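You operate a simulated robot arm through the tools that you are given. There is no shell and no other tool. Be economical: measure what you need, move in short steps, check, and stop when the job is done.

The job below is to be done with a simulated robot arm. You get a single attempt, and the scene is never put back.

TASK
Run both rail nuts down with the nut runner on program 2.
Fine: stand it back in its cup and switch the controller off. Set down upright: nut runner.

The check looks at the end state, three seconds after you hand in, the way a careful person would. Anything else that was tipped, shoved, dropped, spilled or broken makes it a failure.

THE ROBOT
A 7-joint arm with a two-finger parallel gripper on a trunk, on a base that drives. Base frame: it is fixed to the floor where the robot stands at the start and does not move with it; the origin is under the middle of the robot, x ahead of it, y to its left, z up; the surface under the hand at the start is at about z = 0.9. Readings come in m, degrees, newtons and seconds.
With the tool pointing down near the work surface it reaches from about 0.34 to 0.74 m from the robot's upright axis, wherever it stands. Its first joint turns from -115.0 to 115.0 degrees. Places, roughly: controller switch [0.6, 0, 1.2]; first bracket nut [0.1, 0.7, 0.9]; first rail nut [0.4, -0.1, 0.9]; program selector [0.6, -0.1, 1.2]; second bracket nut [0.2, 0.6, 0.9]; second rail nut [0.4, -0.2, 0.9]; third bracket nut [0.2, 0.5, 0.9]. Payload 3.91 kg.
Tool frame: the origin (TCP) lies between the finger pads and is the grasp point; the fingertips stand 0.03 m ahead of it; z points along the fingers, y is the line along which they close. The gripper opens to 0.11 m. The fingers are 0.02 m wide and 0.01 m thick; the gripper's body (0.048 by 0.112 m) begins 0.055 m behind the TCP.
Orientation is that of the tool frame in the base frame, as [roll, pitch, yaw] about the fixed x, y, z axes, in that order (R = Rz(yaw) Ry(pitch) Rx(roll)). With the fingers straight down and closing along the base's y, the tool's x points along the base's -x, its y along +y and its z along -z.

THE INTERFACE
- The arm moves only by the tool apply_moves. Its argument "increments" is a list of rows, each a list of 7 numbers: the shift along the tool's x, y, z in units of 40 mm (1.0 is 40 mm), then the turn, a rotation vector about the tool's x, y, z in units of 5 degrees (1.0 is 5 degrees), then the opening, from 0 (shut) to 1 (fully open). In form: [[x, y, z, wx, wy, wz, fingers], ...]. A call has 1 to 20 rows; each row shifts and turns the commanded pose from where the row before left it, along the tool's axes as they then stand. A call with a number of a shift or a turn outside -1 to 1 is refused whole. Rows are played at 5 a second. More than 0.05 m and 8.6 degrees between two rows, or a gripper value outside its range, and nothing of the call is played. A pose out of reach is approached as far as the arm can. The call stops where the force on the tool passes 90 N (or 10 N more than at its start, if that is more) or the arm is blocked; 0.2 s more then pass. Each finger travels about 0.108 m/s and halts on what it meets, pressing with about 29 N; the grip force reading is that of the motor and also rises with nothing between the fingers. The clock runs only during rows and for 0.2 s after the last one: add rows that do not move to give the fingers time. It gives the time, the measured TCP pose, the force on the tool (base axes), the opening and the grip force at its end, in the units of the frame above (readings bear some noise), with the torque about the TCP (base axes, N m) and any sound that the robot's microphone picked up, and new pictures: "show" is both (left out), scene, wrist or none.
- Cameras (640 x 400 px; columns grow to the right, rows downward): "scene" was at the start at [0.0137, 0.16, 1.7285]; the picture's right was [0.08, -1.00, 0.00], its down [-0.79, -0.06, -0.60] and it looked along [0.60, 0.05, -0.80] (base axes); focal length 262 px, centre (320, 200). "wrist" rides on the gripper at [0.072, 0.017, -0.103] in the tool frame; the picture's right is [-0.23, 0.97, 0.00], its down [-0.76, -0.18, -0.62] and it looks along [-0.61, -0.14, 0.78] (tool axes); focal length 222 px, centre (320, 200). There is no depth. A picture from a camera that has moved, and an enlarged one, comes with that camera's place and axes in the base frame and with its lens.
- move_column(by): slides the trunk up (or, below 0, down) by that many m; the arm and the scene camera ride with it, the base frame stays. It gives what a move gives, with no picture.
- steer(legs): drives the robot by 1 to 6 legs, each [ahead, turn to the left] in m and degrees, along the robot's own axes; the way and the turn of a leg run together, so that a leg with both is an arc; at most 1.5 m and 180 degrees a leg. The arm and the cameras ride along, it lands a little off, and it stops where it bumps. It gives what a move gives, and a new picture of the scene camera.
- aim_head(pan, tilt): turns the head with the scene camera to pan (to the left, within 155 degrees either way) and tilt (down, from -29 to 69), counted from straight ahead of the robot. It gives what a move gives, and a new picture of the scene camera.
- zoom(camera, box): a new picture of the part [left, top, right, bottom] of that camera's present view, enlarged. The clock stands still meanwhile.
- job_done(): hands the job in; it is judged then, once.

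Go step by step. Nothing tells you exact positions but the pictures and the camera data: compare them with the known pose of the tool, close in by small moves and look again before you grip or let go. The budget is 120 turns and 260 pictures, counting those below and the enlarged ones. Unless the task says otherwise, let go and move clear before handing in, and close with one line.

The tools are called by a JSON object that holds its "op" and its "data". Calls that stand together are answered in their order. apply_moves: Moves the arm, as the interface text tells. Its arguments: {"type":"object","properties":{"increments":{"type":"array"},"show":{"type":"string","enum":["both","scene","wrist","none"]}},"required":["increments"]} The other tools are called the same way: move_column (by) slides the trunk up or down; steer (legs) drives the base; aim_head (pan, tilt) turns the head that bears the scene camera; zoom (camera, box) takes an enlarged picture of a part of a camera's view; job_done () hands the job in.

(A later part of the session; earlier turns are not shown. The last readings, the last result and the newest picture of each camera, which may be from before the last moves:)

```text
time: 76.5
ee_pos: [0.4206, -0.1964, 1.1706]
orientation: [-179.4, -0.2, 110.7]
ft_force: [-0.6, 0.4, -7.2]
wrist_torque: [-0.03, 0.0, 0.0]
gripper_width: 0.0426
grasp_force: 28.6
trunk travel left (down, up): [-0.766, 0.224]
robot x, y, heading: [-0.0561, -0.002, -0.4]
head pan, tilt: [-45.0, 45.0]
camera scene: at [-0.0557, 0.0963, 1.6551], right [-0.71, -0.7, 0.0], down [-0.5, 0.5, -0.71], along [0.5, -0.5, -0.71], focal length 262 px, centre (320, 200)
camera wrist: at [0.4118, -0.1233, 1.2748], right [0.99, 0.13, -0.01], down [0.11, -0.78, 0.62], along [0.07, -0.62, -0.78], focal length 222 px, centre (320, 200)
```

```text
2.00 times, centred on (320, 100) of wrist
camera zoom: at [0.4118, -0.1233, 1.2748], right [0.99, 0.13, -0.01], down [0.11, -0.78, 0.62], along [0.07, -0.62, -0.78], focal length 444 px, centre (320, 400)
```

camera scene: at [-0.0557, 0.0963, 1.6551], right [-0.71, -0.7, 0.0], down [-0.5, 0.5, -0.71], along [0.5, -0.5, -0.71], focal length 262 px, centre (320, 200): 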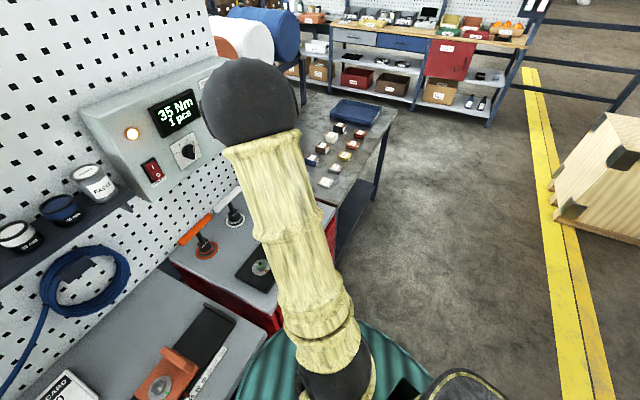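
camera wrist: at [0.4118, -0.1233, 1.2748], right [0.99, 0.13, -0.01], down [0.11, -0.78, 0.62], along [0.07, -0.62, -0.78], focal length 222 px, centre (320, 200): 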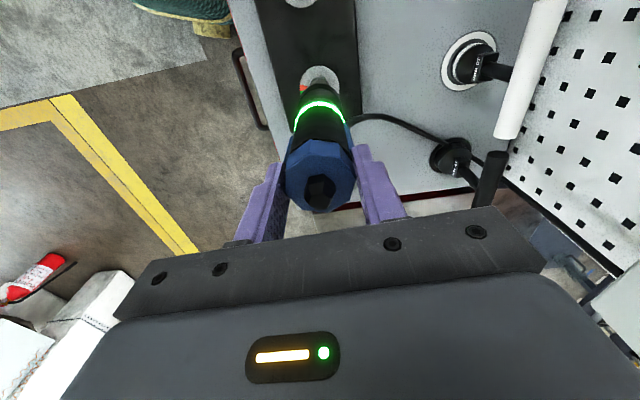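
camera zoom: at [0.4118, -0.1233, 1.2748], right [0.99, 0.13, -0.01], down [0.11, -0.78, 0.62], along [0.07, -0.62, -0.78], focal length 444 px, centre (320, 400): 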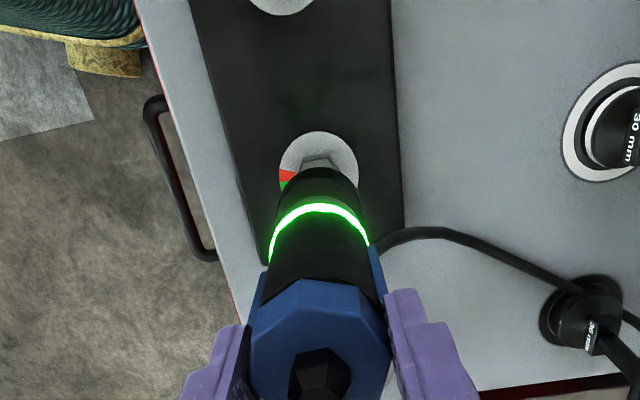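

I'll move over to nut 1, keeping the height.

{"op": "apply_moves", "data": {"increments": [[0.6, 0.01, 0, 0, 0, 0, 0], [0.6, 0.01, 0, 0, 0, 0, 0], [0.6, 0.01, 0, 0, 0, 0, 0], [0.6, 0.01, 0, 0, 0, 0, 0], [0.6, 0.01, 0, 0, 0, 0, 0], [0, 0, 0, 0, 0, 0, 0]], "show": "wrist"}}

{"op": "zoom", "data": {"camera": "wrist", "box": [200, 0, 440, 200]}}

```text
time: 77.9
ee_pos: [0.3792, -0.0839, 1.1711]
orientation: [-179.5, -0.3, 110.7]
ft_force: [0.1, 0.5, -7.1]
wrist_torque: [0.03, -0.02, 0.02]
gripper_width: 0.0427
grasp_force: 29.2
trunk travel left (down, up): [-0.766, 0.224]
robot x, y, heading: [-0.0568, -0.001, -0.2]
head pan, tilt: [-45.0, 45.0]
camera wrist: at [0.3705, -0.0104, 1.2744], right [0.99, 0.13, -0.01], down [0.11, -0.78, 0.62], along [0.07, -0.62, -0.78], focal length 222 px, centre (320, 200)
```

wrist: 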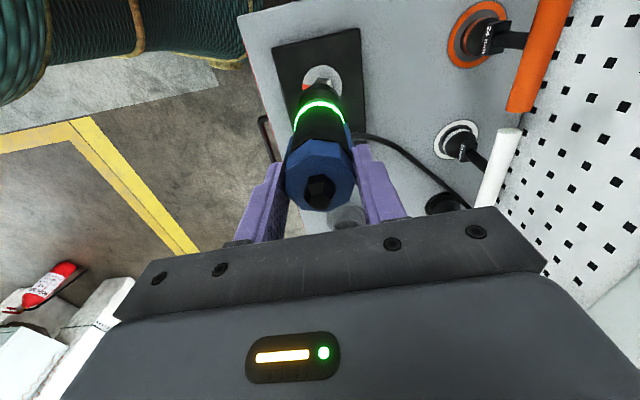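

```text
2.00 times, centred on (320, 100) of wrist
camera zoom: at [0.3705, -0.0104, 1.2744], right [0.99, 0.13, -0.01], down [0.11, -0.78, 0.62], along [0.07, -0.62, -0.78], focal length 444 px, centre (320, 400)
```

zoom: 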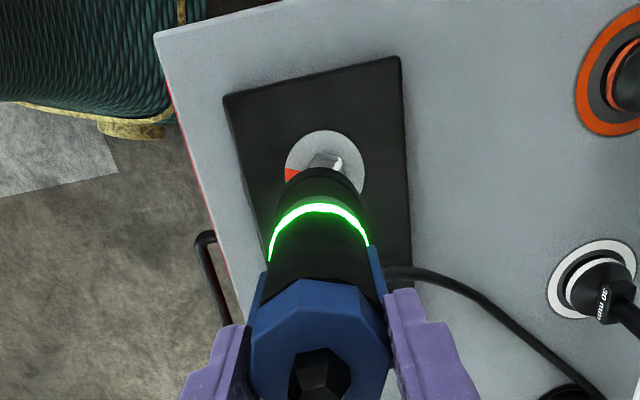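

By comparison with the lifted-off view over nut 2, I need to move about 5 mm along tool y. I'll correct and descend close.

{"op": "apply_moves", "data": {"increments": [[0.02, 0.12, 0.3, 0, 0, 0, 0], [0, 0, 0.4, 0, 0, 0, 0], [0, 0, 0.4, 0, 0, 0, 0], [0, 0, 0.4, 0, 0, 0, 0], [0, 0, 0, 0, 0, 0, 0]], "show": "wrist"}}

{"op": "zoom", "data": {"camera": "wrist", "box": [240, 20, 400, 153]}}

```text
time: 79.1
ee_pos: [0.3825, -0.0831, 1.111]
orientation: [-179.5, -0.2, 110.6]
ft_force: [-0.7, -1.0, -7.7]
wrist_torque: [0.01, 0.0, -0.01]
gripper_width: 0.0428
grasp_force: 28.9
trunk travel left (down, up): [-0.766, 0.224]
robot x, y, heading: [-0.0547, -0.0003, -0.3]
head pan, tilt: [-45.0, 45.0]
camera wrist: at [0.3741, -0.0089, 1.2148], right [0.99, 0.13, -0.01], down [0.11, -0.78, 0.62], along [0.07, -0.62, -0.78], focal length 222 px, centre (320, 200)
```

wrist: 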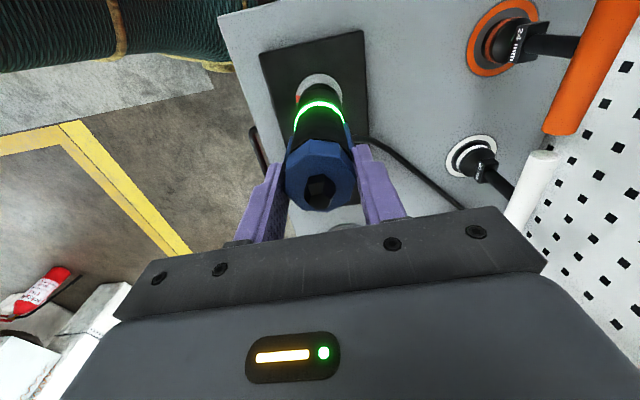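

```text
3.01 times, centred on (320, 86) of wrist
camera zoom: at [0.3741, -0.0089, 1.2148], right [0.99, 0.13, -0.01], down [0.11, -0.78, 0.62], along [0.07, -0.62, -0.78], focal length 668 px, centre (320, 541)
```

zoom: 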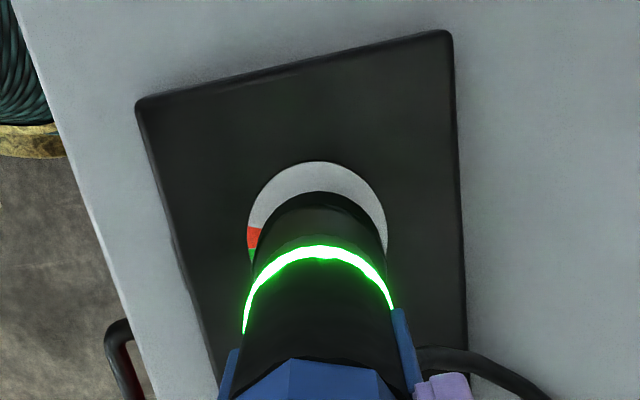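

Well centred. I'll lower slowly onto nut 1.

{"op": "apply_moves", "data": {"increments": [[0, 0, 0.15, 0, 0, 0, 0], [0, 0, 0.15, 0, 0, 0, 0], [0, 0, 0.15, 0, 0, 0, 0], [0, 0, 0.1, 0, 0, 0, 0], [0, 0, 0, 0, 0, 0, 0], [0, 0, 0, 0, 0, 0, 0]], "show": "wrist"}}

{"op": "zoom", "data": {"camera": "wrist", "box": [240, 20, 400, 153]}}

```text
time: 80.5
ee_pos: [0.3838, -0.0836, 1.0901]
orientation: [-179.6, -0.2, 110.6]
ft_force: [0.5, -0.8, -6.8]
wrist_torque: [0.0, -0.03, -0.01]
gripper_width: 0.0425
grasp_force: 29.0
trunk travel left (down, up): [-0.766, 0.224]
robot x, y, heading: [-0.0534, 0.0014, -0.3]
head pan, tilt: [-45.0, 45.0]
camera wrist: at [0.3746, -0.0093, 1.1939], right [0.99, 0.13, -0.01], down [0.11, -0.78, 0.62], along [0.07, -0.62, -0.78], focal length 222 px, centre (320, 200)
```

wrist: 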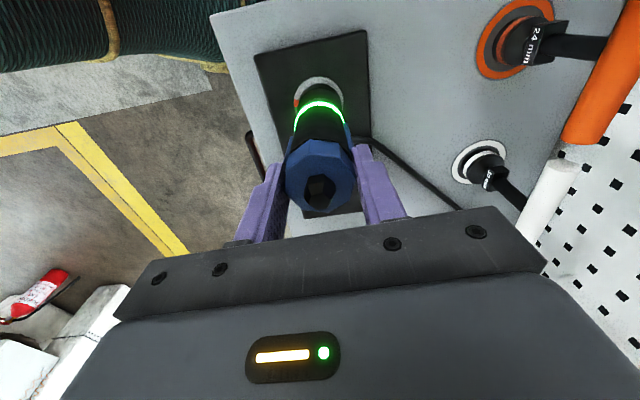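

```text
3.01 times, centred on (320, 86) of wrist
camera zoom: at [0.3746, -0.0093, 1.1939], right [0.99, 0.13, -0.01], down [0.11, -0.78, 0.62], along [0.07, -0.62, -0.78], focal length 668 px, centre (320, 541)
```

zoom: 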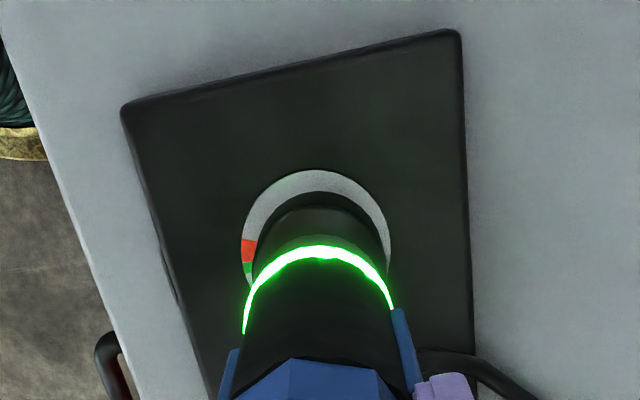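

No contact; the socket is passing over the nut. I'll continue until it seats.

{"op": "apply_moves", "data": {"increments": [[0, 0, 0.1, 0, 0, 0, 0], [0, 0, 0.1, 0, 0, 0, 0], [0, 0, 0.1, 0, 0, 0, 0], [0, 0, 0, 0, 0, 0, 0], [0, 0, 0, 0, 0, 0, 0], [0, 0, 0, 0, 0, 0, 0]], "show": "wrist"}}

{"op": "zoom", "data": {"camera": "scene", "box": [70, 60, 270, 190]}}

```text
time: 81.9
ee_pos: [0.3843, -0.0861, 1.0808]
orientation: [-179.7, -0.1, 110.5]
ft_force: [4.4, -4.3, 14.6]
wrist_torque: [-0.24, -0.78, 0.07]
gripper_width: 0.0426
grasp_force: 28.7
trunk travel left (down, up): [-0.766, 0.224]
robot x, y, heading: [-0.0524, 0.0004, 0.0]
head pan, tilt: [-45.0, 45.0]
camera wrist: at [0.3738, -0.011, 1.1837], right [0.99, 0.13, -0.01], down [0.11, -0.78, 0.62], along [0.08, -0.62, -0.78], focal length 222 px, centre (320, 200)
```

wrist: 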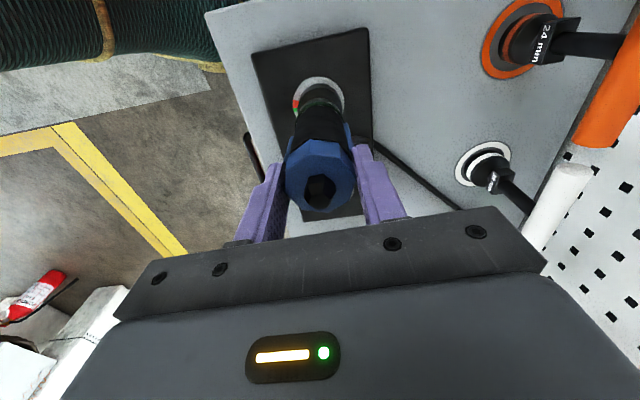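

```text
3.08 times, centred on (170, 125) of scene
camera zoom: at [-0.057, 0.0962, 1.6553], right [-0.71, -0.7, 0.0], down [-0.5, 0.5, -0.71], along [0.5, -0.5, -0.71], focal length 806 px, centre (782, 431)
```

zoom: 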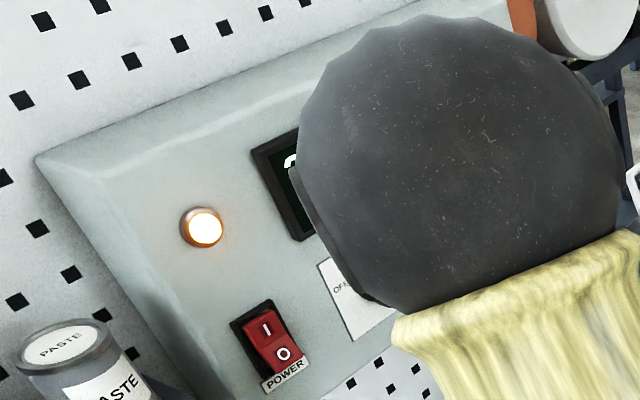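

The green ring went out on seating, so it is armed for the next run. I'll ease 2.5 mm in the direction the socket is being pushed so it stands straight, and wait.

{"op": "apply_moves", "data": {"increments": [[-0.065, 0, 0, 0, 0, 0, 0], [0, 0, 0, 0, 0, 0, 0], [0, 0, 0, 0, 0, 0, 0], [0, 0, 0, 0, 0, 0, 0], [0, 0, 0, 0, 0, 0, 0]], "show": "wrist"}}

{"op": "zoom", "data": {"camera": "wrist", "box": [240, 20, 400, 153]}}

```text
time: 83.1
ee_pos: [0.3833, -0.0862, 1.0792]
orientation: [-179.7, -0.1, 110.7]
ft_force: [6.1, 0.4, 30.4]
wrist_torque: [0.65, -0.56, 0.3]
gripper_width: 0.0429
grasp_force: 29.3
trunk travel left (down, up): [-0.766, 0.224]
robot x, y, heading: [-0.0524, 0.0018, -0.3]
head pan, tilt: [-45.0, 45.0]
camera wrist: at [0.3739, -0.0124, 1.1831], right [0.99, 0.13, -0.01], down [0.11, -0.78, 0.62], along [0.08, -0.62, -0.78], focal length 222 px, centre (320, 200)
```

wrist: 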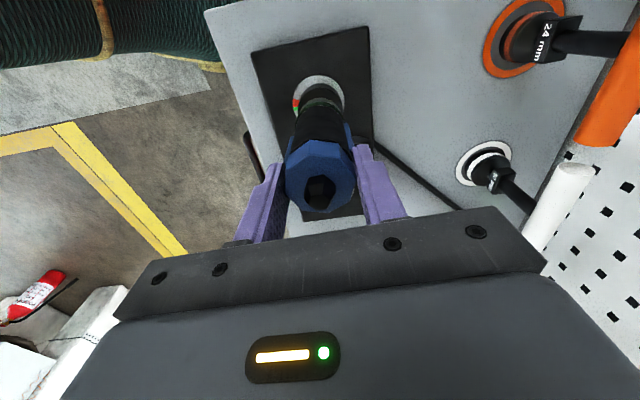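

```text
3.01 times, centred on (320, 86) of wrist
camera zoom: at [0.3739, -0.0124, 1.1831], right [0.99, 0.13, -0.01], down [0.11, -0.78, 0.62], along [0.08, -0.62, -0.78], focal length 668 px, centre (320, 541)
```

zoom: 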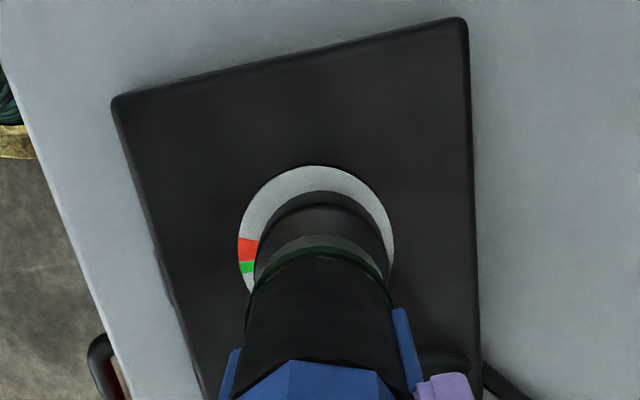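

About 37 N of push, and the ring is still dark, so it may be running: nut 2 took around 3 s. I'll hold still.

{"op": "apply_moves", "data": {"increments": [[0, 0, 0, 0, 0, 0, 0], [0, 0, 0, 0, 0, 0, 0], [0, 0, 0, 0, 0, 0, 0], [0, 0, 0, 0, 0, 0, 0], [0, 0, 0, 0, 0, 0, 0], [0, 0, 0, 0, 0, 0, 0], [0, 0, 0, 0, 0, 0, 0], [0, 0, 0, 0, 0, 0, 0], [0, 0, 0, 0, 0, 0, 0], [0, 0, 0, 0, 0, 0, 0]], "show": "wrist"}}

```text
time: 85.3
ee_pos: [0.3848, -0.0858, 1.0801]
orientation: [-179.6, -0.2, 110.6]
ft_force: [7.8, 2.2, 31.1]
wrist_torque: [0.27, -0.74, -0.02]
gripper_width: 0.0426
grasp_force: 28.9
trunk travel left (down, up): [-0.766, 0.224]
robot x, y, heading: [-0.0513, -0.0015, -0.4]
head pan, tilt: [-45.0, 45.0]
camera wrist: at [0.3742, -0.0122, 1.1828], right [0.99, 0.13, -0.01], down [0.11, -0.78, 0.62], along [0.08, -0.62, -0.78], focal length 222 px, centre (320, 200)
```

wrist: 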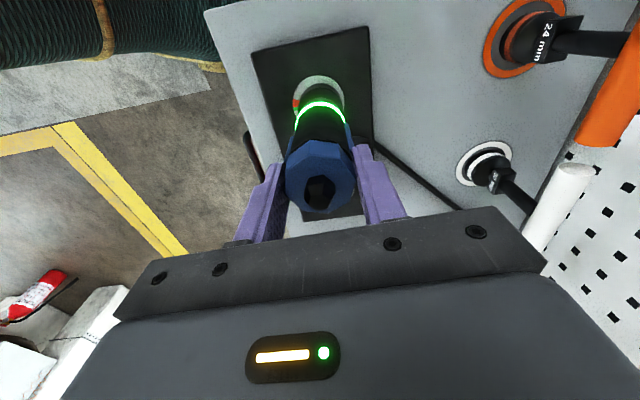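

The ring is green again, so nut 1 has run; it is push-to-start. I'll lift straight off.

{"op": "apply_moves", "data": {"increments": [[0, 0, -0.4, 0, 0, 0, 0], [0, 0, -0.5, 0, 0, 0, 0], [0, 0, -0.6, 0, 0, 0, 0], [0, 0, -0.7, 0, 0, 0, 0], [0, 0, -0.5, 0, 0, 0, 0], [0, 0, 0, 0, 0, 0, 0]], "show": "wrist"}}

{"op": "zoom", "data": {"camera": "wrist", "box": [200, 0, 440, 200]}}

{"op": "zoom", "data": {"camera": "scene", "box": [70, 60, 310, 240]}}

```text
time: 86.7
ee_pos: [0.3838, -0.0856, 1.1844]
orientation: [-179.5, -0.2, 110.6]
ft_force: [-0.1, -1.2, -8.0]
wrist_torque: [-0.01, 0.01, 0.01]
gripper_width: 0.0428
grasp_force: 28.7
trunk travel left (down, up): [-0.766, 0.224]
robot x, y, heading: [-0.0493, -0.0003, -0.4]
head pan, tilt: [-45.0, 45.0]
camera wrist: at [0.3746, -0.0118, 1.2887], right [0.99, 0.13, -0.01], down [0.11, -0.78, 0.62], along [0.07, -0.62, -0.78], focal length 222 px, centre (320, 200)
```

wrist: 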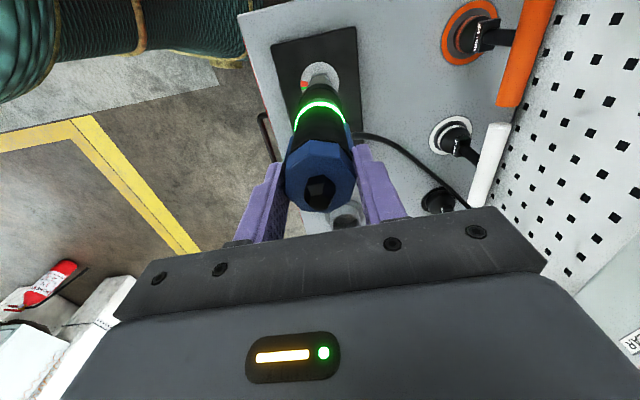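

```text
2.00 times, centred on (320, 100) of wrist
camera zoom: at [0.3746, -0.0118, 1.2887], right [0.99, 0.13, -0.01], down [0.11, -0.78, 0.62], along [0.07, -0.62, -0.78], focal length 444 px, centre (320, 400)
```

zoom: 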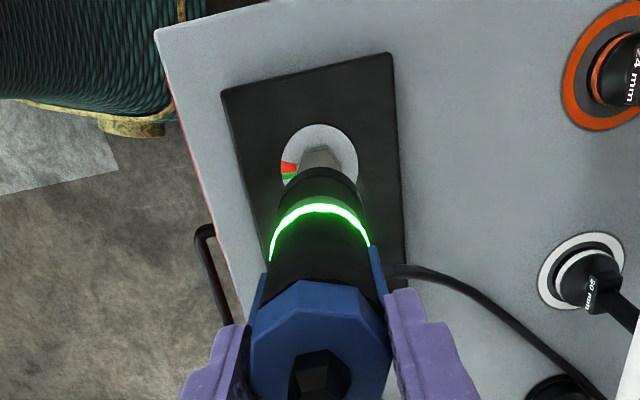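

```text
2.22 times, centred on (190, 150) of scene
camera zoom: at [-0.0557, 0.0965, 1.6551], right [-0.71, -0.7, 0.0], down [-0.5, 0.5, -0.71], along [0.5, -0.5, -0.71], focal length 582 px, centre (609, 311)
```

zoom: 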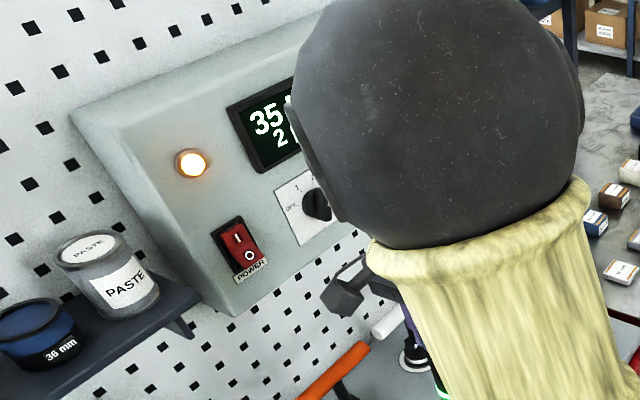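

The counter reads 2: both nuts are run. I'll carry the runner back over the cup.

{"op": "apply_moves", "data": {"increments": [[-0.7, -0.036, 0, 0, 0, 0, 0], [-0.7, -0.036, 0, 0, 0, 0, 0], [-0.7, -0.036, 0, 0, 0, 0, 0], [-0.7, -0.036, 0, 0, 0, 0, 0], [-0.7, -0.036, 0, 0, 0, 0, 0], [-0.7, -0.036, 0, 0, 0, 0, 0], [-0.7, -0.036, 0, 0, 0, 0, 0], [-0.7, -0.036, 0, 0, 0, 0, 0], [-0.7, -0.036, 0, 0, 0, 0, 0], [-0.68, -0.036, 0, 0, 0, 0, 0], [0, 0, 0, 0, 0, 0, 0]], "show": "wrist"}}

{"op": "zoom", "data": {"camera": "wrist", "box": [200, 0, 440, 200]}}

{"op": "zoom", "data": {"camera": "scene", "box": [70, 60, 310, 290]}}

```text
time: 89.1
ee_pos: [0.4721, -0.3488, 1.1849]
orientation: [-179.5, -0.3, 110.6]
ft_force: [0.6, -0.1, -6.9]
wrist_torque: [0.01, -0.02, -0.05]
gripper_width: 0.0426
grasp_force: 28.6
trunk travel left (down, up): [-0.766, 0.224]
robot x, y, heading: [-0.0557, 0.0022, -0.5]
head pan, tilt: [-45.0, 45.0]
camera wrist: at [0.4631, -0.2752, 1.2886], right [0.99, 0.13, -0.01], down [0.11, -0.78, 0.62], along [0.07, -0.62, -0.78], focal length 222 px, centre (320, 200)
```

wrist: 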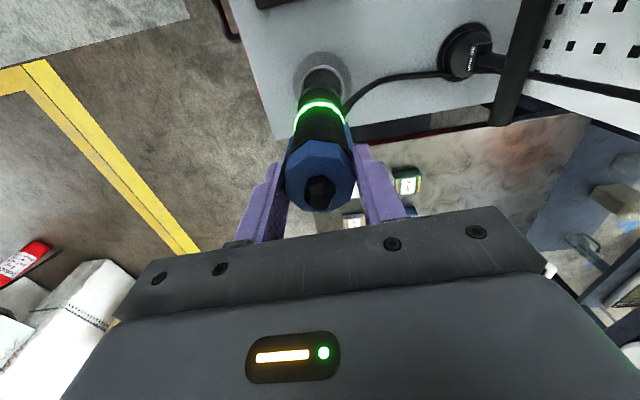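

```text
2.00 times, centred on (320, 100) of wrist
camera zoom: at [0.4631, -0.2752, 1.2886], right [0.99, 0.13, -0.01], down [0.11, -0.78, 0.62], along [0.07, -0.62, -0.78], focal length 444 px, centre (320, 400)
```

zoom: 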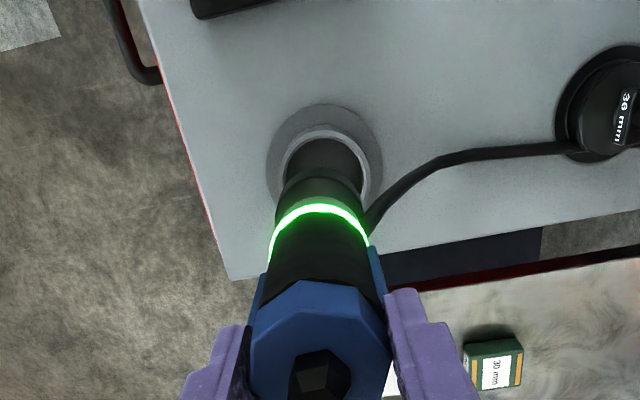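

```text
1.74 times, centred on (190, 175) of scene
camera zoom: at [-0.056, 0.0966, 1.6551], right [-0.71, -0.7, 0.0], down [-0.5, 0.5, -0.71], along [0.5, -0.5, -0.71], focal length 456 px, centre (546, 244)
```

zoom: 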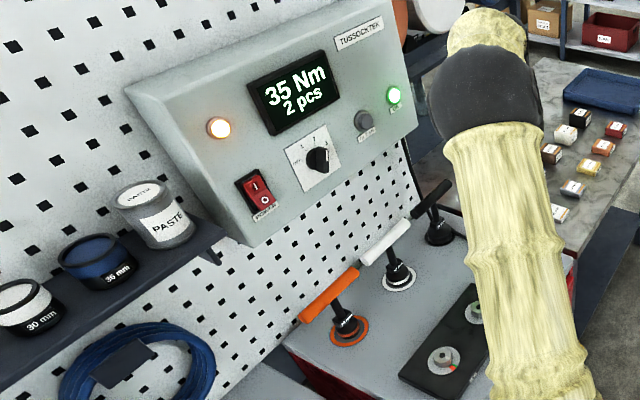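

35 Nm, 2 pcs, and the OK lamp is green. The cup centre is at about (0.474,-0.3525), so I'll correct a few mm and lower to just above the rim.

{"op": "apply_moves", "data": {"increments": [[-0.11, 0.07, 0.3, 0, 0, 0, 0], [0, 0, 0.5, 0, 0, 0, 0], [0, 0, 0.5, 0, 0, 0, 0], [0, 0, 0.3, 0, 0, 0, 0], [0, 0, 0, 0, 0, 0, 0]], "show": "wrist"}}

{"op": "zoom", "data": {"camera": "wrist", "box": [240, 20, 400, 153]}}

```text
time: 90.3
ee_pos: [0.4737, -0.3558, 1.1206]
orientation: [-179.4, -0.3, 110.7]
ft_force: [-0.9, 0.1, -6.2]
wrist_torque: [-0.03, -0.03, 0.01]
gripper_width: 0.0422
grasp_force: 29.1
trunk travel left (down, up): [-0.766, 0.224]
robot x, y, heading: [-0.0539, -0.0001, -0.5]
head pan, tilt: [-45.0, 45.0]
camera wrist: at [0.4653, -0.2823, 1.224], right [0.99, 0.13, -0.01], down [0.11, -0.78, 0.62], along [0.07, -0.62, -0.78], focal length 222 px, centre (320, 200)
```

wrist: 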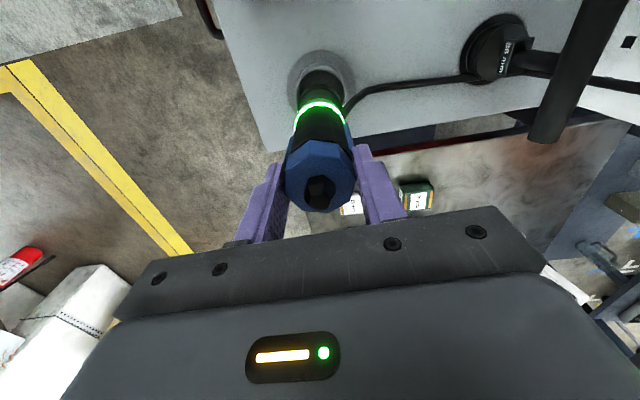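

```text
3.01 times, centred on (320, 86) of wrist
camera zoom: at [0.4653, -0.2823, 1.224], right [0.99, 0.13, -0.01], down [0.11, -0.78, 0.62], along [0.07, -0.62, -0.78], focal length 668 px, centre (320, 541)
```

zoom: 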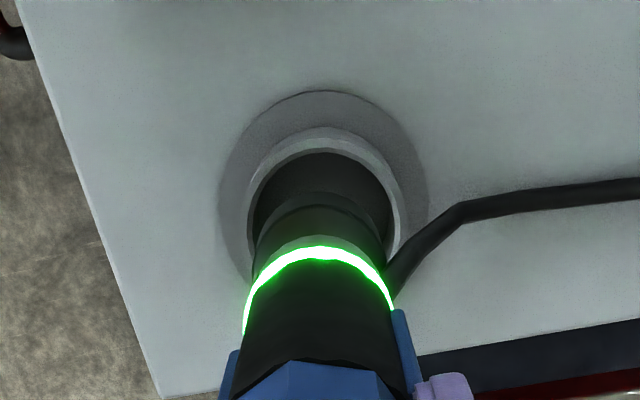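

Laterally it is good, but the socket sits about 5 mm too far from the camera side. I'll shift and look again before entering.

{"op": "apply_moves", "data": {"increments": [[0.125, 0.04, 0, 0, 0, 0, 0], [0, 0, 0.15, 0, 0, 0, 0], [0, 0, 0, 0, 0, 0, 0]], "show": "wrist"}}

{"op": "zoom", "data": {"camera": "wrist", "box": [240, 20, 400, 153]}}

```text
time: 91.1
ee_pos: [0.474, -0.3498, 1.114]
orientation: [-179.4, -0.2, 110.7]
ft_force: [0.4, -0.6, -6.4]
wrist_torque: [-0.02, 0.01, -0.02]
gripper_width: 0.0427
grasp_force: 29.0
trunk travel left (down, up): [-0.766, 0.224]
robot x, y, heading: [-0.0545, 0.0005, -0.5]
head pan, tilt: [-45.0, 45.0]
camera wrist: at [0.4646, -0.2765, 1.2188], right [0.99, 0.13, -0.01], down [0.11, -0.78, 0.62], along [0.07, -0.62, -0.78], focal length 222 px, centre (320, 200)
```

wrist: 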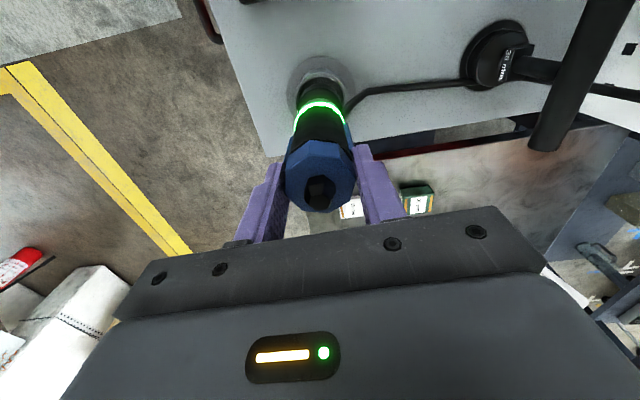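

```text
3.01 times, centred on (320, 86) of wrist
camera zoom: at [0.4646, -0.2765, 1.2188], right [0.99, 0.13, -0.01], down [0.11, -0.78, 0.62], along [0.07, -0.62, -0.78], focal length 668 px, centre (320, 541)
```

zoom: 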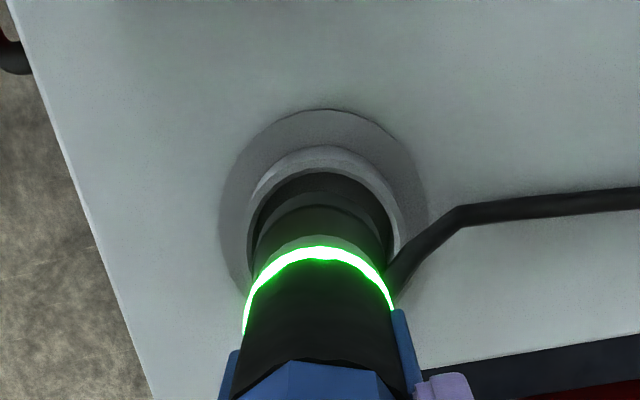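

Looks concentric. I'll lower slowly into the cup.

{"op": "apply_moves", "data": {"increments": [[0, 0, 0.2, 0, 0, 0, 0], [0, 0, 0.2, 0, 0, 0, 0], [0, 0, 0.2, 0, 0, 0, 0], [0, 0, 0, 0, 0, 0, 0]], "show": "wrist"}}

{"op": "zoom", "data": {"camera": "wrist", "box": [240, 20, 400, 153]}}

```text
time: 92.1
ee_pos: [0.474, -0.3514, 1.0899]
orientation: [-179.4, -0.2, 110.5]
ft_force: [-0.3, -0.2, -7.4]
wrist_torque: [-0.01, -0.04, -0.01]
gripper_width: 0.0427
grasp_force: 29.0
trunk travel left (down, up): [-0.766, 0.224]
robot x, y, heading: [-0.0499, 0.0006, -0.4]
head pan, tilt: [-45.0, 45.0]
camera wrist: at [0.4647, -0.2776, 1.1946], right [0.99, 0.13, -0.01], down [0.11, -0.78, 0.62], along [0.07, -0.62, -0.78], focal length 222 px, centre (320, 200)
```

wrist: 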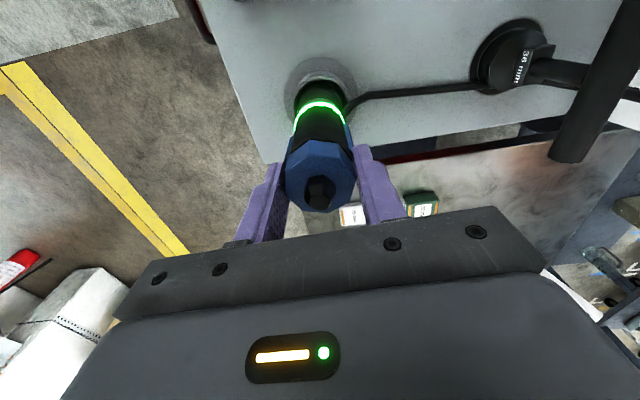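

```text
3.01 times, centred on (320, 86) of wrist
camera zoom: at [0.4647, -0.2776, 1.1946], right [0.99, 0.13, -0.01], down [0.11, -0.78, 0.62], along [0.07, -0.62, -0.78], focal length 668 px, centre (320, 541)
```

zoom: 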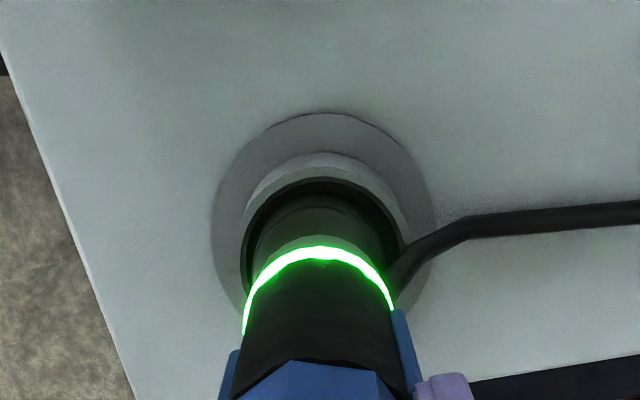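

It's inside the cup with no contact. I'll ease down to the floor.

{"op": "apply_moves", "data": {"increments": [[0, 0, 0.2, 0, 0, 0, 0], [0, 0, 0.2, 0, 0, 0, 0], [0, 0, 0.15, 0, 0, 0, 0], [0, 0, 0.1, 0, 0, 0, 0], [0, 0, 0, 0, 0, 0, 0]], "show": "wrist"}}

```text
time: 93.3
ee_pos: [0.4724, -0.351, 1.0633]
orientation: [-179.6, -0.4, 110.6]
ft_force: [-0.1, -0.2, -7.3]
wrist_torque: [0.03, -0.01, 0.0]
gripper_width: 0.0425
grasp_force: 28.8
trunk travel left (down, up): [-0.766, 0.224]
robot x, y, heading: [-0.0538, 0.0005, -0.2]
head pan, tilt: [-45.0, 45.0]
camera wrist: at [0.4636, -0.2768, 1.1673], right [0.99, 0.13, -0.01], down [0.11, -0.78, 0.62], along [0.07, -0.62, -0.78], focal length 222 px, centre (320, 200)
```

wrist: 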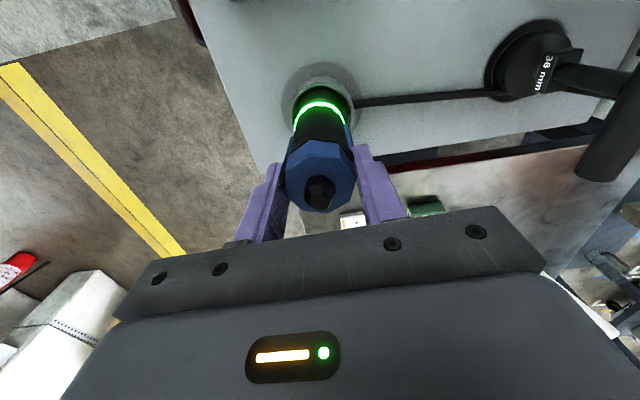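

{"op": "apply_moves", "data": {"increments": [[0, 0, 0.1, 0, 0, 0, 0], [0, 0, 0.08, 0, 0, 0, 0], [0, 0, 0, 0, 0, 0, 0]], "show": "none"}}

```text
time: 94.1
ee_pos: [0.4717, -0.3502, 1.0598]
orientation: [-179.9, 0.2, 110.6]
ft_force: [-0.6, -1.6, 18.9]
wrist_torque: [0.29, -0.32, 0.03]
gripper_width: 0.0427
grasp_force: 29.0
trunk travel left (down, up): [-0.766, 0.224]
robot x, y, heading: [-0.0499, 0.0014, -0.3]
head pan, tilt: [-45.0, 45.0]
```

The runner rests on the cup floor (contact at TCP z 1.060). I'll relax slightly, open and rise clear.

{"op": "apply_moves", "data": {"increments": [[0, 0, -0.08, 0, 0, 0, 0], [0, 0, 0, 0, 0, 0, 0.6], [0, 0, 0, 0, 0, 0, 0.7], [0, 0, 0, 0, 0, 0, 0.7], [0, 0, -0.6, 0, 0, 0, 0.7], [0, 0, -0.8, 0, 0, 0, 0.7], [0, 0, -0.8, 0, 0, 0, 0.7], [0, 0, -0.8, 0, 0, 0, 0.7], [0, 0, 0, 0, 0, 0, 0.7]], "show": "wrist"}}

{"op": "zoom", "data": {"camera": "wrist", "box": [220, 0, 420, 170]}}

```text
time: 96.1
ee_pos: [0.473, -0.3492, 1.1798]
orientation: [-179.5, -0.2, 110.6]
ft_force: [0.0, -1.7, 0.0]
wrist_torque: [0.0, -0.03, -0.01]
gripper_width: 0.0773
grasp_force: 0.0
trunk travel left (down, up): [-0.766, 0.224]
robot x, y, heading: [-0.052, -0.0029, -0.3]
head pan, tilt: [-45.0, 45.0]
camera wrist: at [0.465, -0.2761, 1.285], right [0.99, 0.13, -0.01], down [0.11, -0.78, 0.62], along [0.07, -0.62, -0.78], focal length 222 px, centre (320, 200)
```

wrist: 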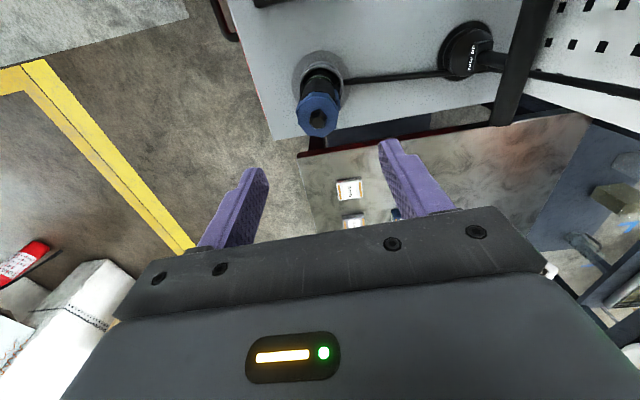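

```text
2.35 times, centred on (320, 85) of wrist
camera zoom: at [0.465, -0.2761, 1.285], right [0.99, 0.13, -0.01], down [0.11, -0.78, 0.62], along [0.07, -0.62, -0.78], focal length 523 px, centre (320, 471)
```

zoom: 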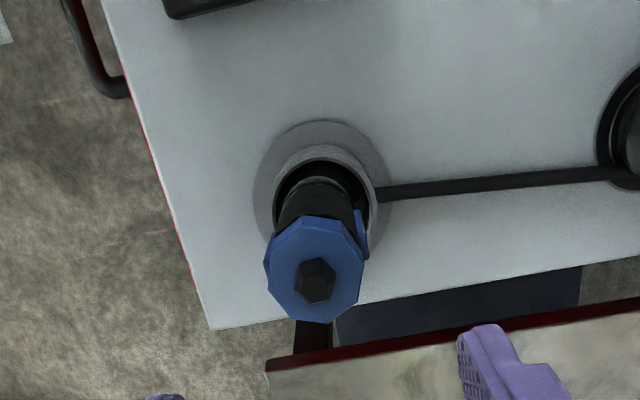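

The runner stands in its cup. Next is power-off: I'll rise and rotate the hand back.

{"op": "apply_moves", "data": {"increments": [[0, 0, -0.9, 0, 0, -1, 0.5], [0, 0, -0.9, 0, 0, -1, 0.5], [0, 0, -0.9, 0, 0, -1, 0.5], [0, 0, -0.9, 0, 0, -1, 0.5], [0, 0, -0.9, 0, 0, -1, 0.5], [0, 0, -0.9, 0, 0, -1, 0.5], [0, 0, 0, 0, 0, -1, 0.5], [0, 0, 0, 0, 0, -1, 0.5], [0, 0, 0, 0, 0, -1, 0.5], [0, 0, 0, 0, 0, -1, 0.5], [0, 0, 0, 0, 0, -1, 0.5], [0, 0, 0, 0, 0, -1, 0.5], [0, 0, 0, 0, 0, -1, 0.5], [0, 0, 0, 0, 0, -1, 0], [0, 0, 0, 0, 0, -1, 0], [0, 0, 0, 0, 0, -1, 0], [0, 0, 0, 0, 0, -1, 0], [0, 0, 0, 0, 0, -1, 0], [0, 0, 0, 0, 0, 0, 0]], "show": "wrist"}}

{"op": "zoom", "data": {"camera": "wrist", "box": [220, 0, 480, 170]}}

```text
time: 100.1
ee_pos: [0.4475, -0.3368, 1.3855]
orientation: [-180.0, -0.7, -162.7]
ft_force: [0.5, -0.2, -0.2]
wrist_torque: [0.01, -0.01, -0.02]
gripper_width: 0.0
grasp_force: 28.9
out of reach, approached as far as the arm can: row 6
trunk travel left (down, up): [-0.766, 0.224]
robot x, y, heading: [-0.053, 0.0012, -0.2]
head pan, tilt: [-45.0, 45.0]
camera wrist: at [0.3743, -0.3426, 1.4914], right [-0.07, 1.0, 0.0], down [0.79, 0.06, 0.62], along [0.61, 0.04, -0.79], focal length 222 px, centre (320, 200)
```

wrist: 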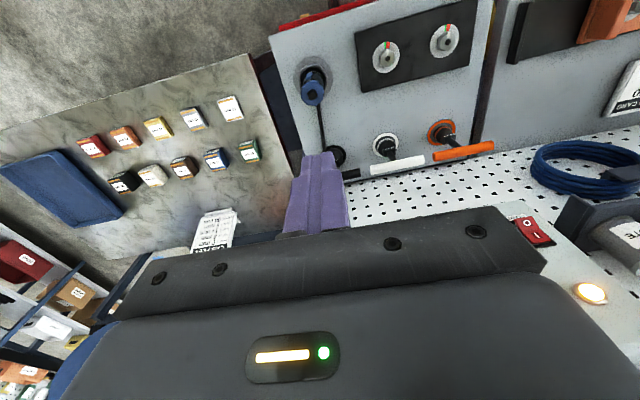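

```text
2.35 times, centred on (350, 85) of wrist
camera zoom: at [0.3743, -0.3426, 1.4914], right [-0.07, 1.0, 0.0], down [0.79, 0.06, 0.62], along [0.61, 0.04, -0.79], focal length 523 px, centre (249, 471)
```

zoom: 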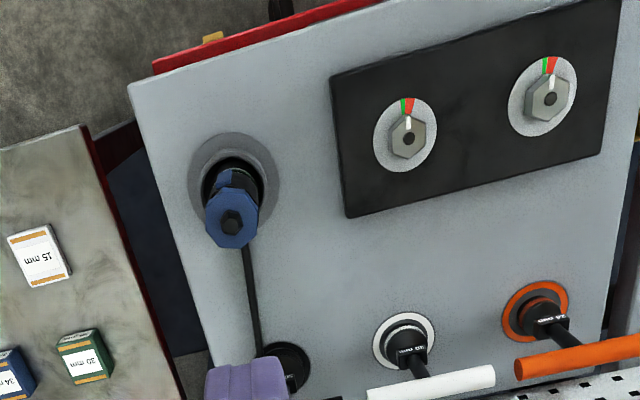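

Both nut marks now point at the coloured band. I'll look closer.

{"op": "zoom", "data": {"camera": "wrist", "box": [360, 15, 480, 90]}}

{"op": "aim_head", "data": {"pan": -20, "tilt": 45}}

```text
5.33 times, centred on (420, 52) of wrist
camera zoom: at [0.3743, -0.3426, 1.4914], right [-0.07, 1.0, 0.0], down [0.79, 0.06, 0.62], along [0.61, 0.04, -0.79], focal length 1185 px, centre (-213, 987)
```

zoom: 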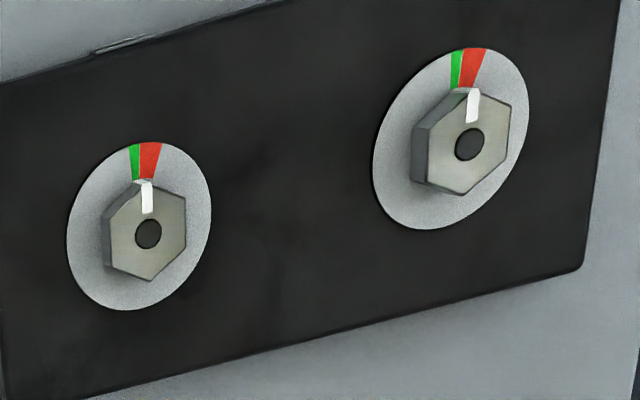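

```text
time: 101.0
ee_pos: [0.4466, -0.3376, 1.3862]
orientation: [179.9, -0.6, -162.8]
ft_force: [-0.1, 0.5, -0.9]
wrist_torque: [0.02, -0.03, -0.03]
gripper_width: 0.0001
grasp_force: 29.3
trunk travel left (down, up): [-0.766, 0.224]
robot x, y, heading: [-0.054, 0.0029, -0.5]
head pan, tilt: [-20.0, 45.0]
camera scene: at [-0.0374, 0.1259, 1.6551], right [-0.35, -0.94, 0.0], down [-0.66, 0.25, -0.71], along [0.66, -0.25, -0.71], focal length 262 px, centre (320, 200)
```

scene: 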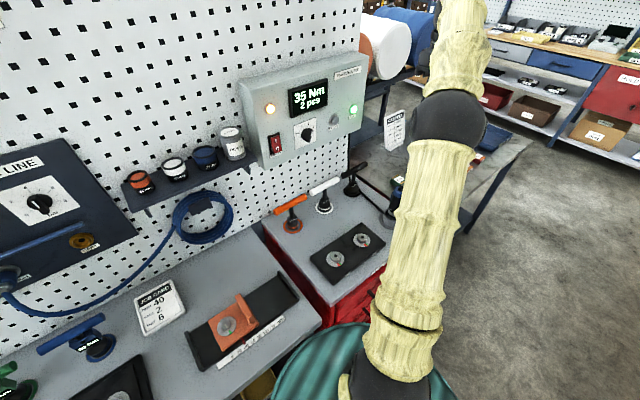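

Both marks sit in the green sector, with the panel OK and 2 pcs. I'll move the hand across to in front of the power switch and start turning it horizontal.

{"op": "apply_moves", "data": {"increments": [[-0.1, 0.8, 0, 0, 0, -0.1, 0], [-0.1, 0.8, 0, 0, 0, -0.1, 0], [-0.1, 0.8, 0, 0, 0, -0.1, 0], [-0.1, 0.8, 0, 0, 0, -0.1, 0], [-0.1, 0.8, 0, 0, 0, -0.1, 0], [0, 0.8, 0, 0, 0, -0.1, 0], [0, 0.8, 0, 0, 0, -0.1, 0], [0, 0.8, 0, 0, 0, 0, 0], [0, 0, 0, 0, -1, 0, 0], [0, 0, 0, 0, -1, 0, 0], [0, 0, 0, 0, -1, 0, 0], [0, 0, 0, 0, -1, 0, 0], [0, 0, 0, 0, -1, 0, 0], [0, 0, 0, 0, -1, 0, 0], [0, 0, 0, 0, -1, 0, 0], [0, 0, 0, 0, -1, 0, 0], [0, 0, 0, 0, -1, 0, 0]], "show": "both"}}

```text
time: 104.6
ee_pos: [0.3825, -0.0891, 1.3875]
orientation: [179.9, 44.5, -159.3]
ft_force: [-0.5, 0.2, 1.1]
wrist_torque: [0.03, 0.0, 0.0]
gripper_width: 0.0
grasp_force: 29.6
trunk travel left (down, up): [-0.766, 0.224]
robot x, y, heading: [-0.0548, 0.0001, -0.4]
head pan, tilt: [-20.0, 45.0]
camera scene: at [-0.0379, 0.126, 1.6551], right [-0.35, -0.94, 0.0], down [-0.66, 0.25, -0.71], along [0.66, -0.25, -0.71], focal length 262 px, centre (320, 200)
camera wrist: at [0.2605, -0.1176, 1.4111], right [-0.19, 0.97, 0.16], down [0.16, -0.13, 0.98], along [0.97, 0.21, -0.13], focal length 222 px, centre (320, 200)
```

scene: 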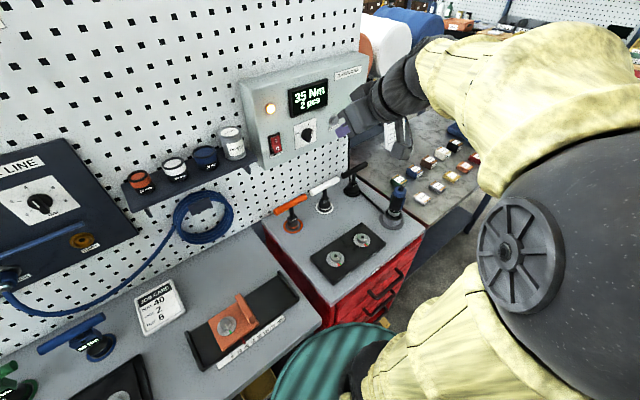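
wrist: 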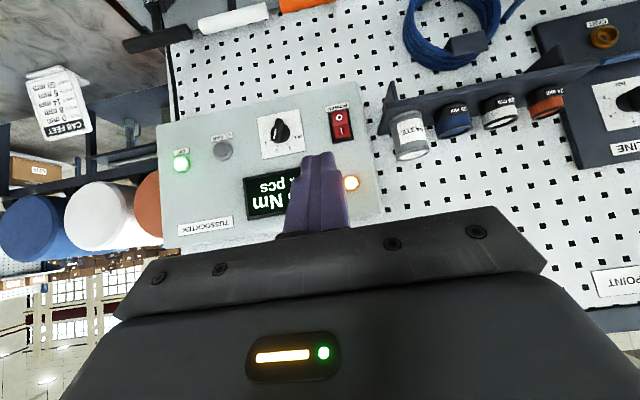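

I'll finish turning horizontal and move to a standoff in front of the rocker's lower half.

{"op": "apply_moves", "data": {"increments": [[0, 0, 0, 0, -1, 0, 0], [0, 0, 0, 0, -1, 0, 0], [0, 0, 0, 0, -1, 0, 0], [0, 0, 0, 0, -1, 0, 0], [0, 0, 0, 0, -1, 0, 0], [0, 0, 0, 0, -1, 0, 0], [0, 0, 0, 0, -1, 0, 0], [0, 0, 0, 0, -1, 0, 0], [0, 0, 0, 0, -1, 0, 0], [0.7, 0.08, 0.5, 0, 0, 0, 0], [0.7, 0.08, 0.5, 0, 0, 0, 0], [0.7, 0.08, 0.5, 0, 0, 0, 0], [0.7, 0.08, 0.5, 0, 0, 0, 0], [0.7, 0.08, 0.5, 0, 0, 0, 0], [0.6, 0.05, 0.5, 0, 0, 0, 0], [0, 0, 0, 0, 0, 0, 0]], "show": "both"}}

{"op": "zoom", "data": {"camera": "wrist", "box": [240, 0, 480, 200]}}

```text
time: 108.0
ee_pos: [0.4875, -0.0294, 1.2201]
orientation: [174.4, 89.4, -165.0]
ft_force: [-0.4, 0.3, -0.3]
wrist_torque: [0.02, 0.0, -0.03]
gripper_width: 0.0001
grasp_force: 28.9
trunk travel left (down, up): [-0.766, 0.224]
robot x, y, heading: [-0.0514, -0.0022, -0.2]
head pan, tilt: [-20.0, 45.0]
camera scene: at [-0.038, 0.126, 1.6551], right [-0.35, -0.94, 0.0], down [-0.66, 0.25, -0.71], along [0.66, -0.25, -0.71], focal length 262 px, centre (320, 200)
camera wrist: at [0.3836, -0.0509, 1.1492], right [-0.34, 0.91, 0.23], down [-0.51, -0.38, 0.77], along [0.79, 0.15, 0.6], focal length 222 px, centre (320, 200)
```

scene: 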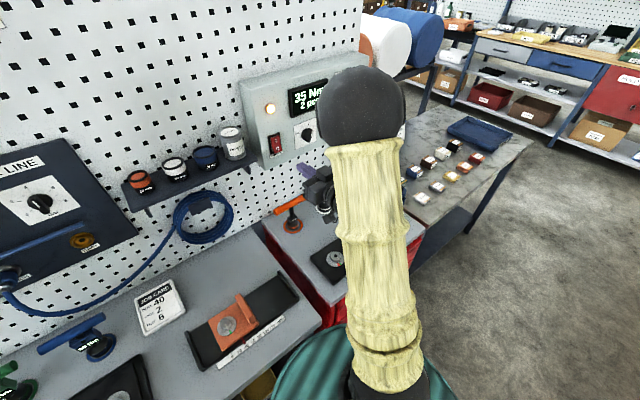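
wrist: 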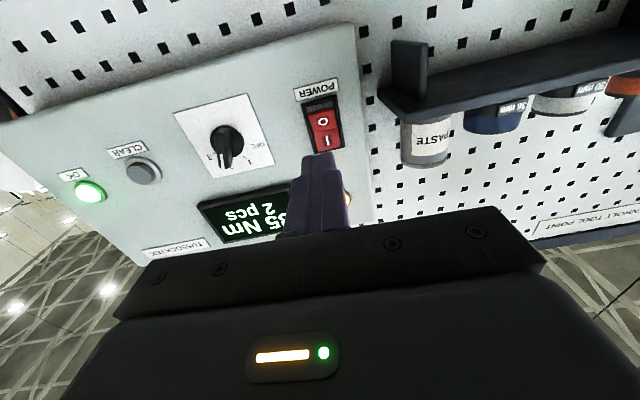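

```text
2.00 times, centred on (360, 100) of wrist
camera zoom: at [0.3836, -0.0509, 1.1492], right [-0.34, 0.91, 0.23], down [-0.51, -0.38, 0.77], along [0.79, 0.15, 0.6], focal length 444 px, centre (240, 400)
```

zoom: 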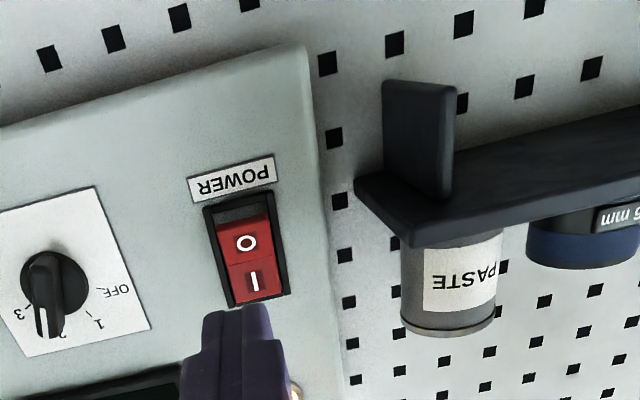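

The O half is at about (0.612,0.019,1.226), and I'm lined up. I'll approach to about 2 cm.

{"op": "apply_moves", "data": {"increments": [[-0.02, 0.02, 0.7, 0, 0, 0, 0], [-0.02, 0.02, 0.7, 0, 0, 0, 0], [0, 0, 0.6, 0, 0, 0, 0], [0, 0, 0, 0, 0, 0, 0]], "show": "wrist"}}

{"op": "zoom", "data": {"camera": "wrist", "box": [220, 40, 420, 207]}}

```text
time: 109.0
ee_pos: [0.5596, -0.0001, 1.2228]
orientation: [173.6, 89.5, -165.7]
ft_force: [-1.1, 1.1, -0.5]
wrist_torque: [0.02, -0.01, -0.02]
gripper_width: 0.0002
grasp_force: 28.8
trunk travel left (down, up): [-0.766, 0.224]
robot x, y, heading: [-0.0539, -0.0011, -0.3]
head pan, tilt: [-20.0, 45.0]
camera wrist: at [0.4555, -0.0208, 1.1516], right [-0.34, 0.91, 0.23], down [-0.51, -0.38, 0.77], along [0.79, 0.15, 0.6], focal length 222 px, centre (320, 200)
```

wrist: 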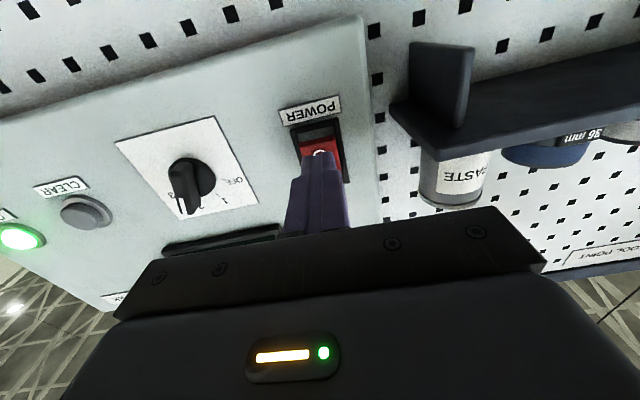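

```text
2.40 times, centred on (320, 124) of wrist
camera zoom: at [0.4555, -0.0208, 1.1516], right [-0.34, 0.91, 0.23], down [-0.51, -0.38, 0.77], along [0.79, 0.15, 0.6], focal length 532 px, centre (320, 383)
```

zoom: 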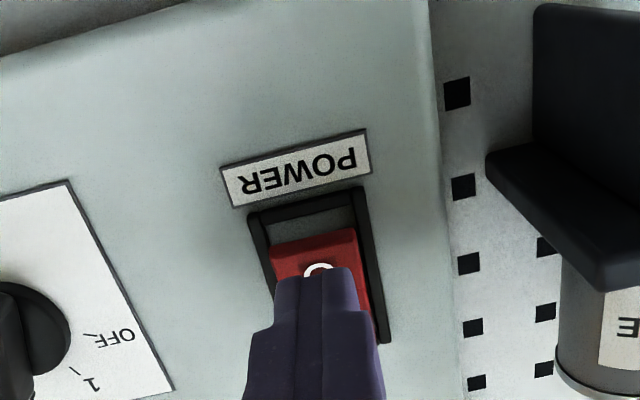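

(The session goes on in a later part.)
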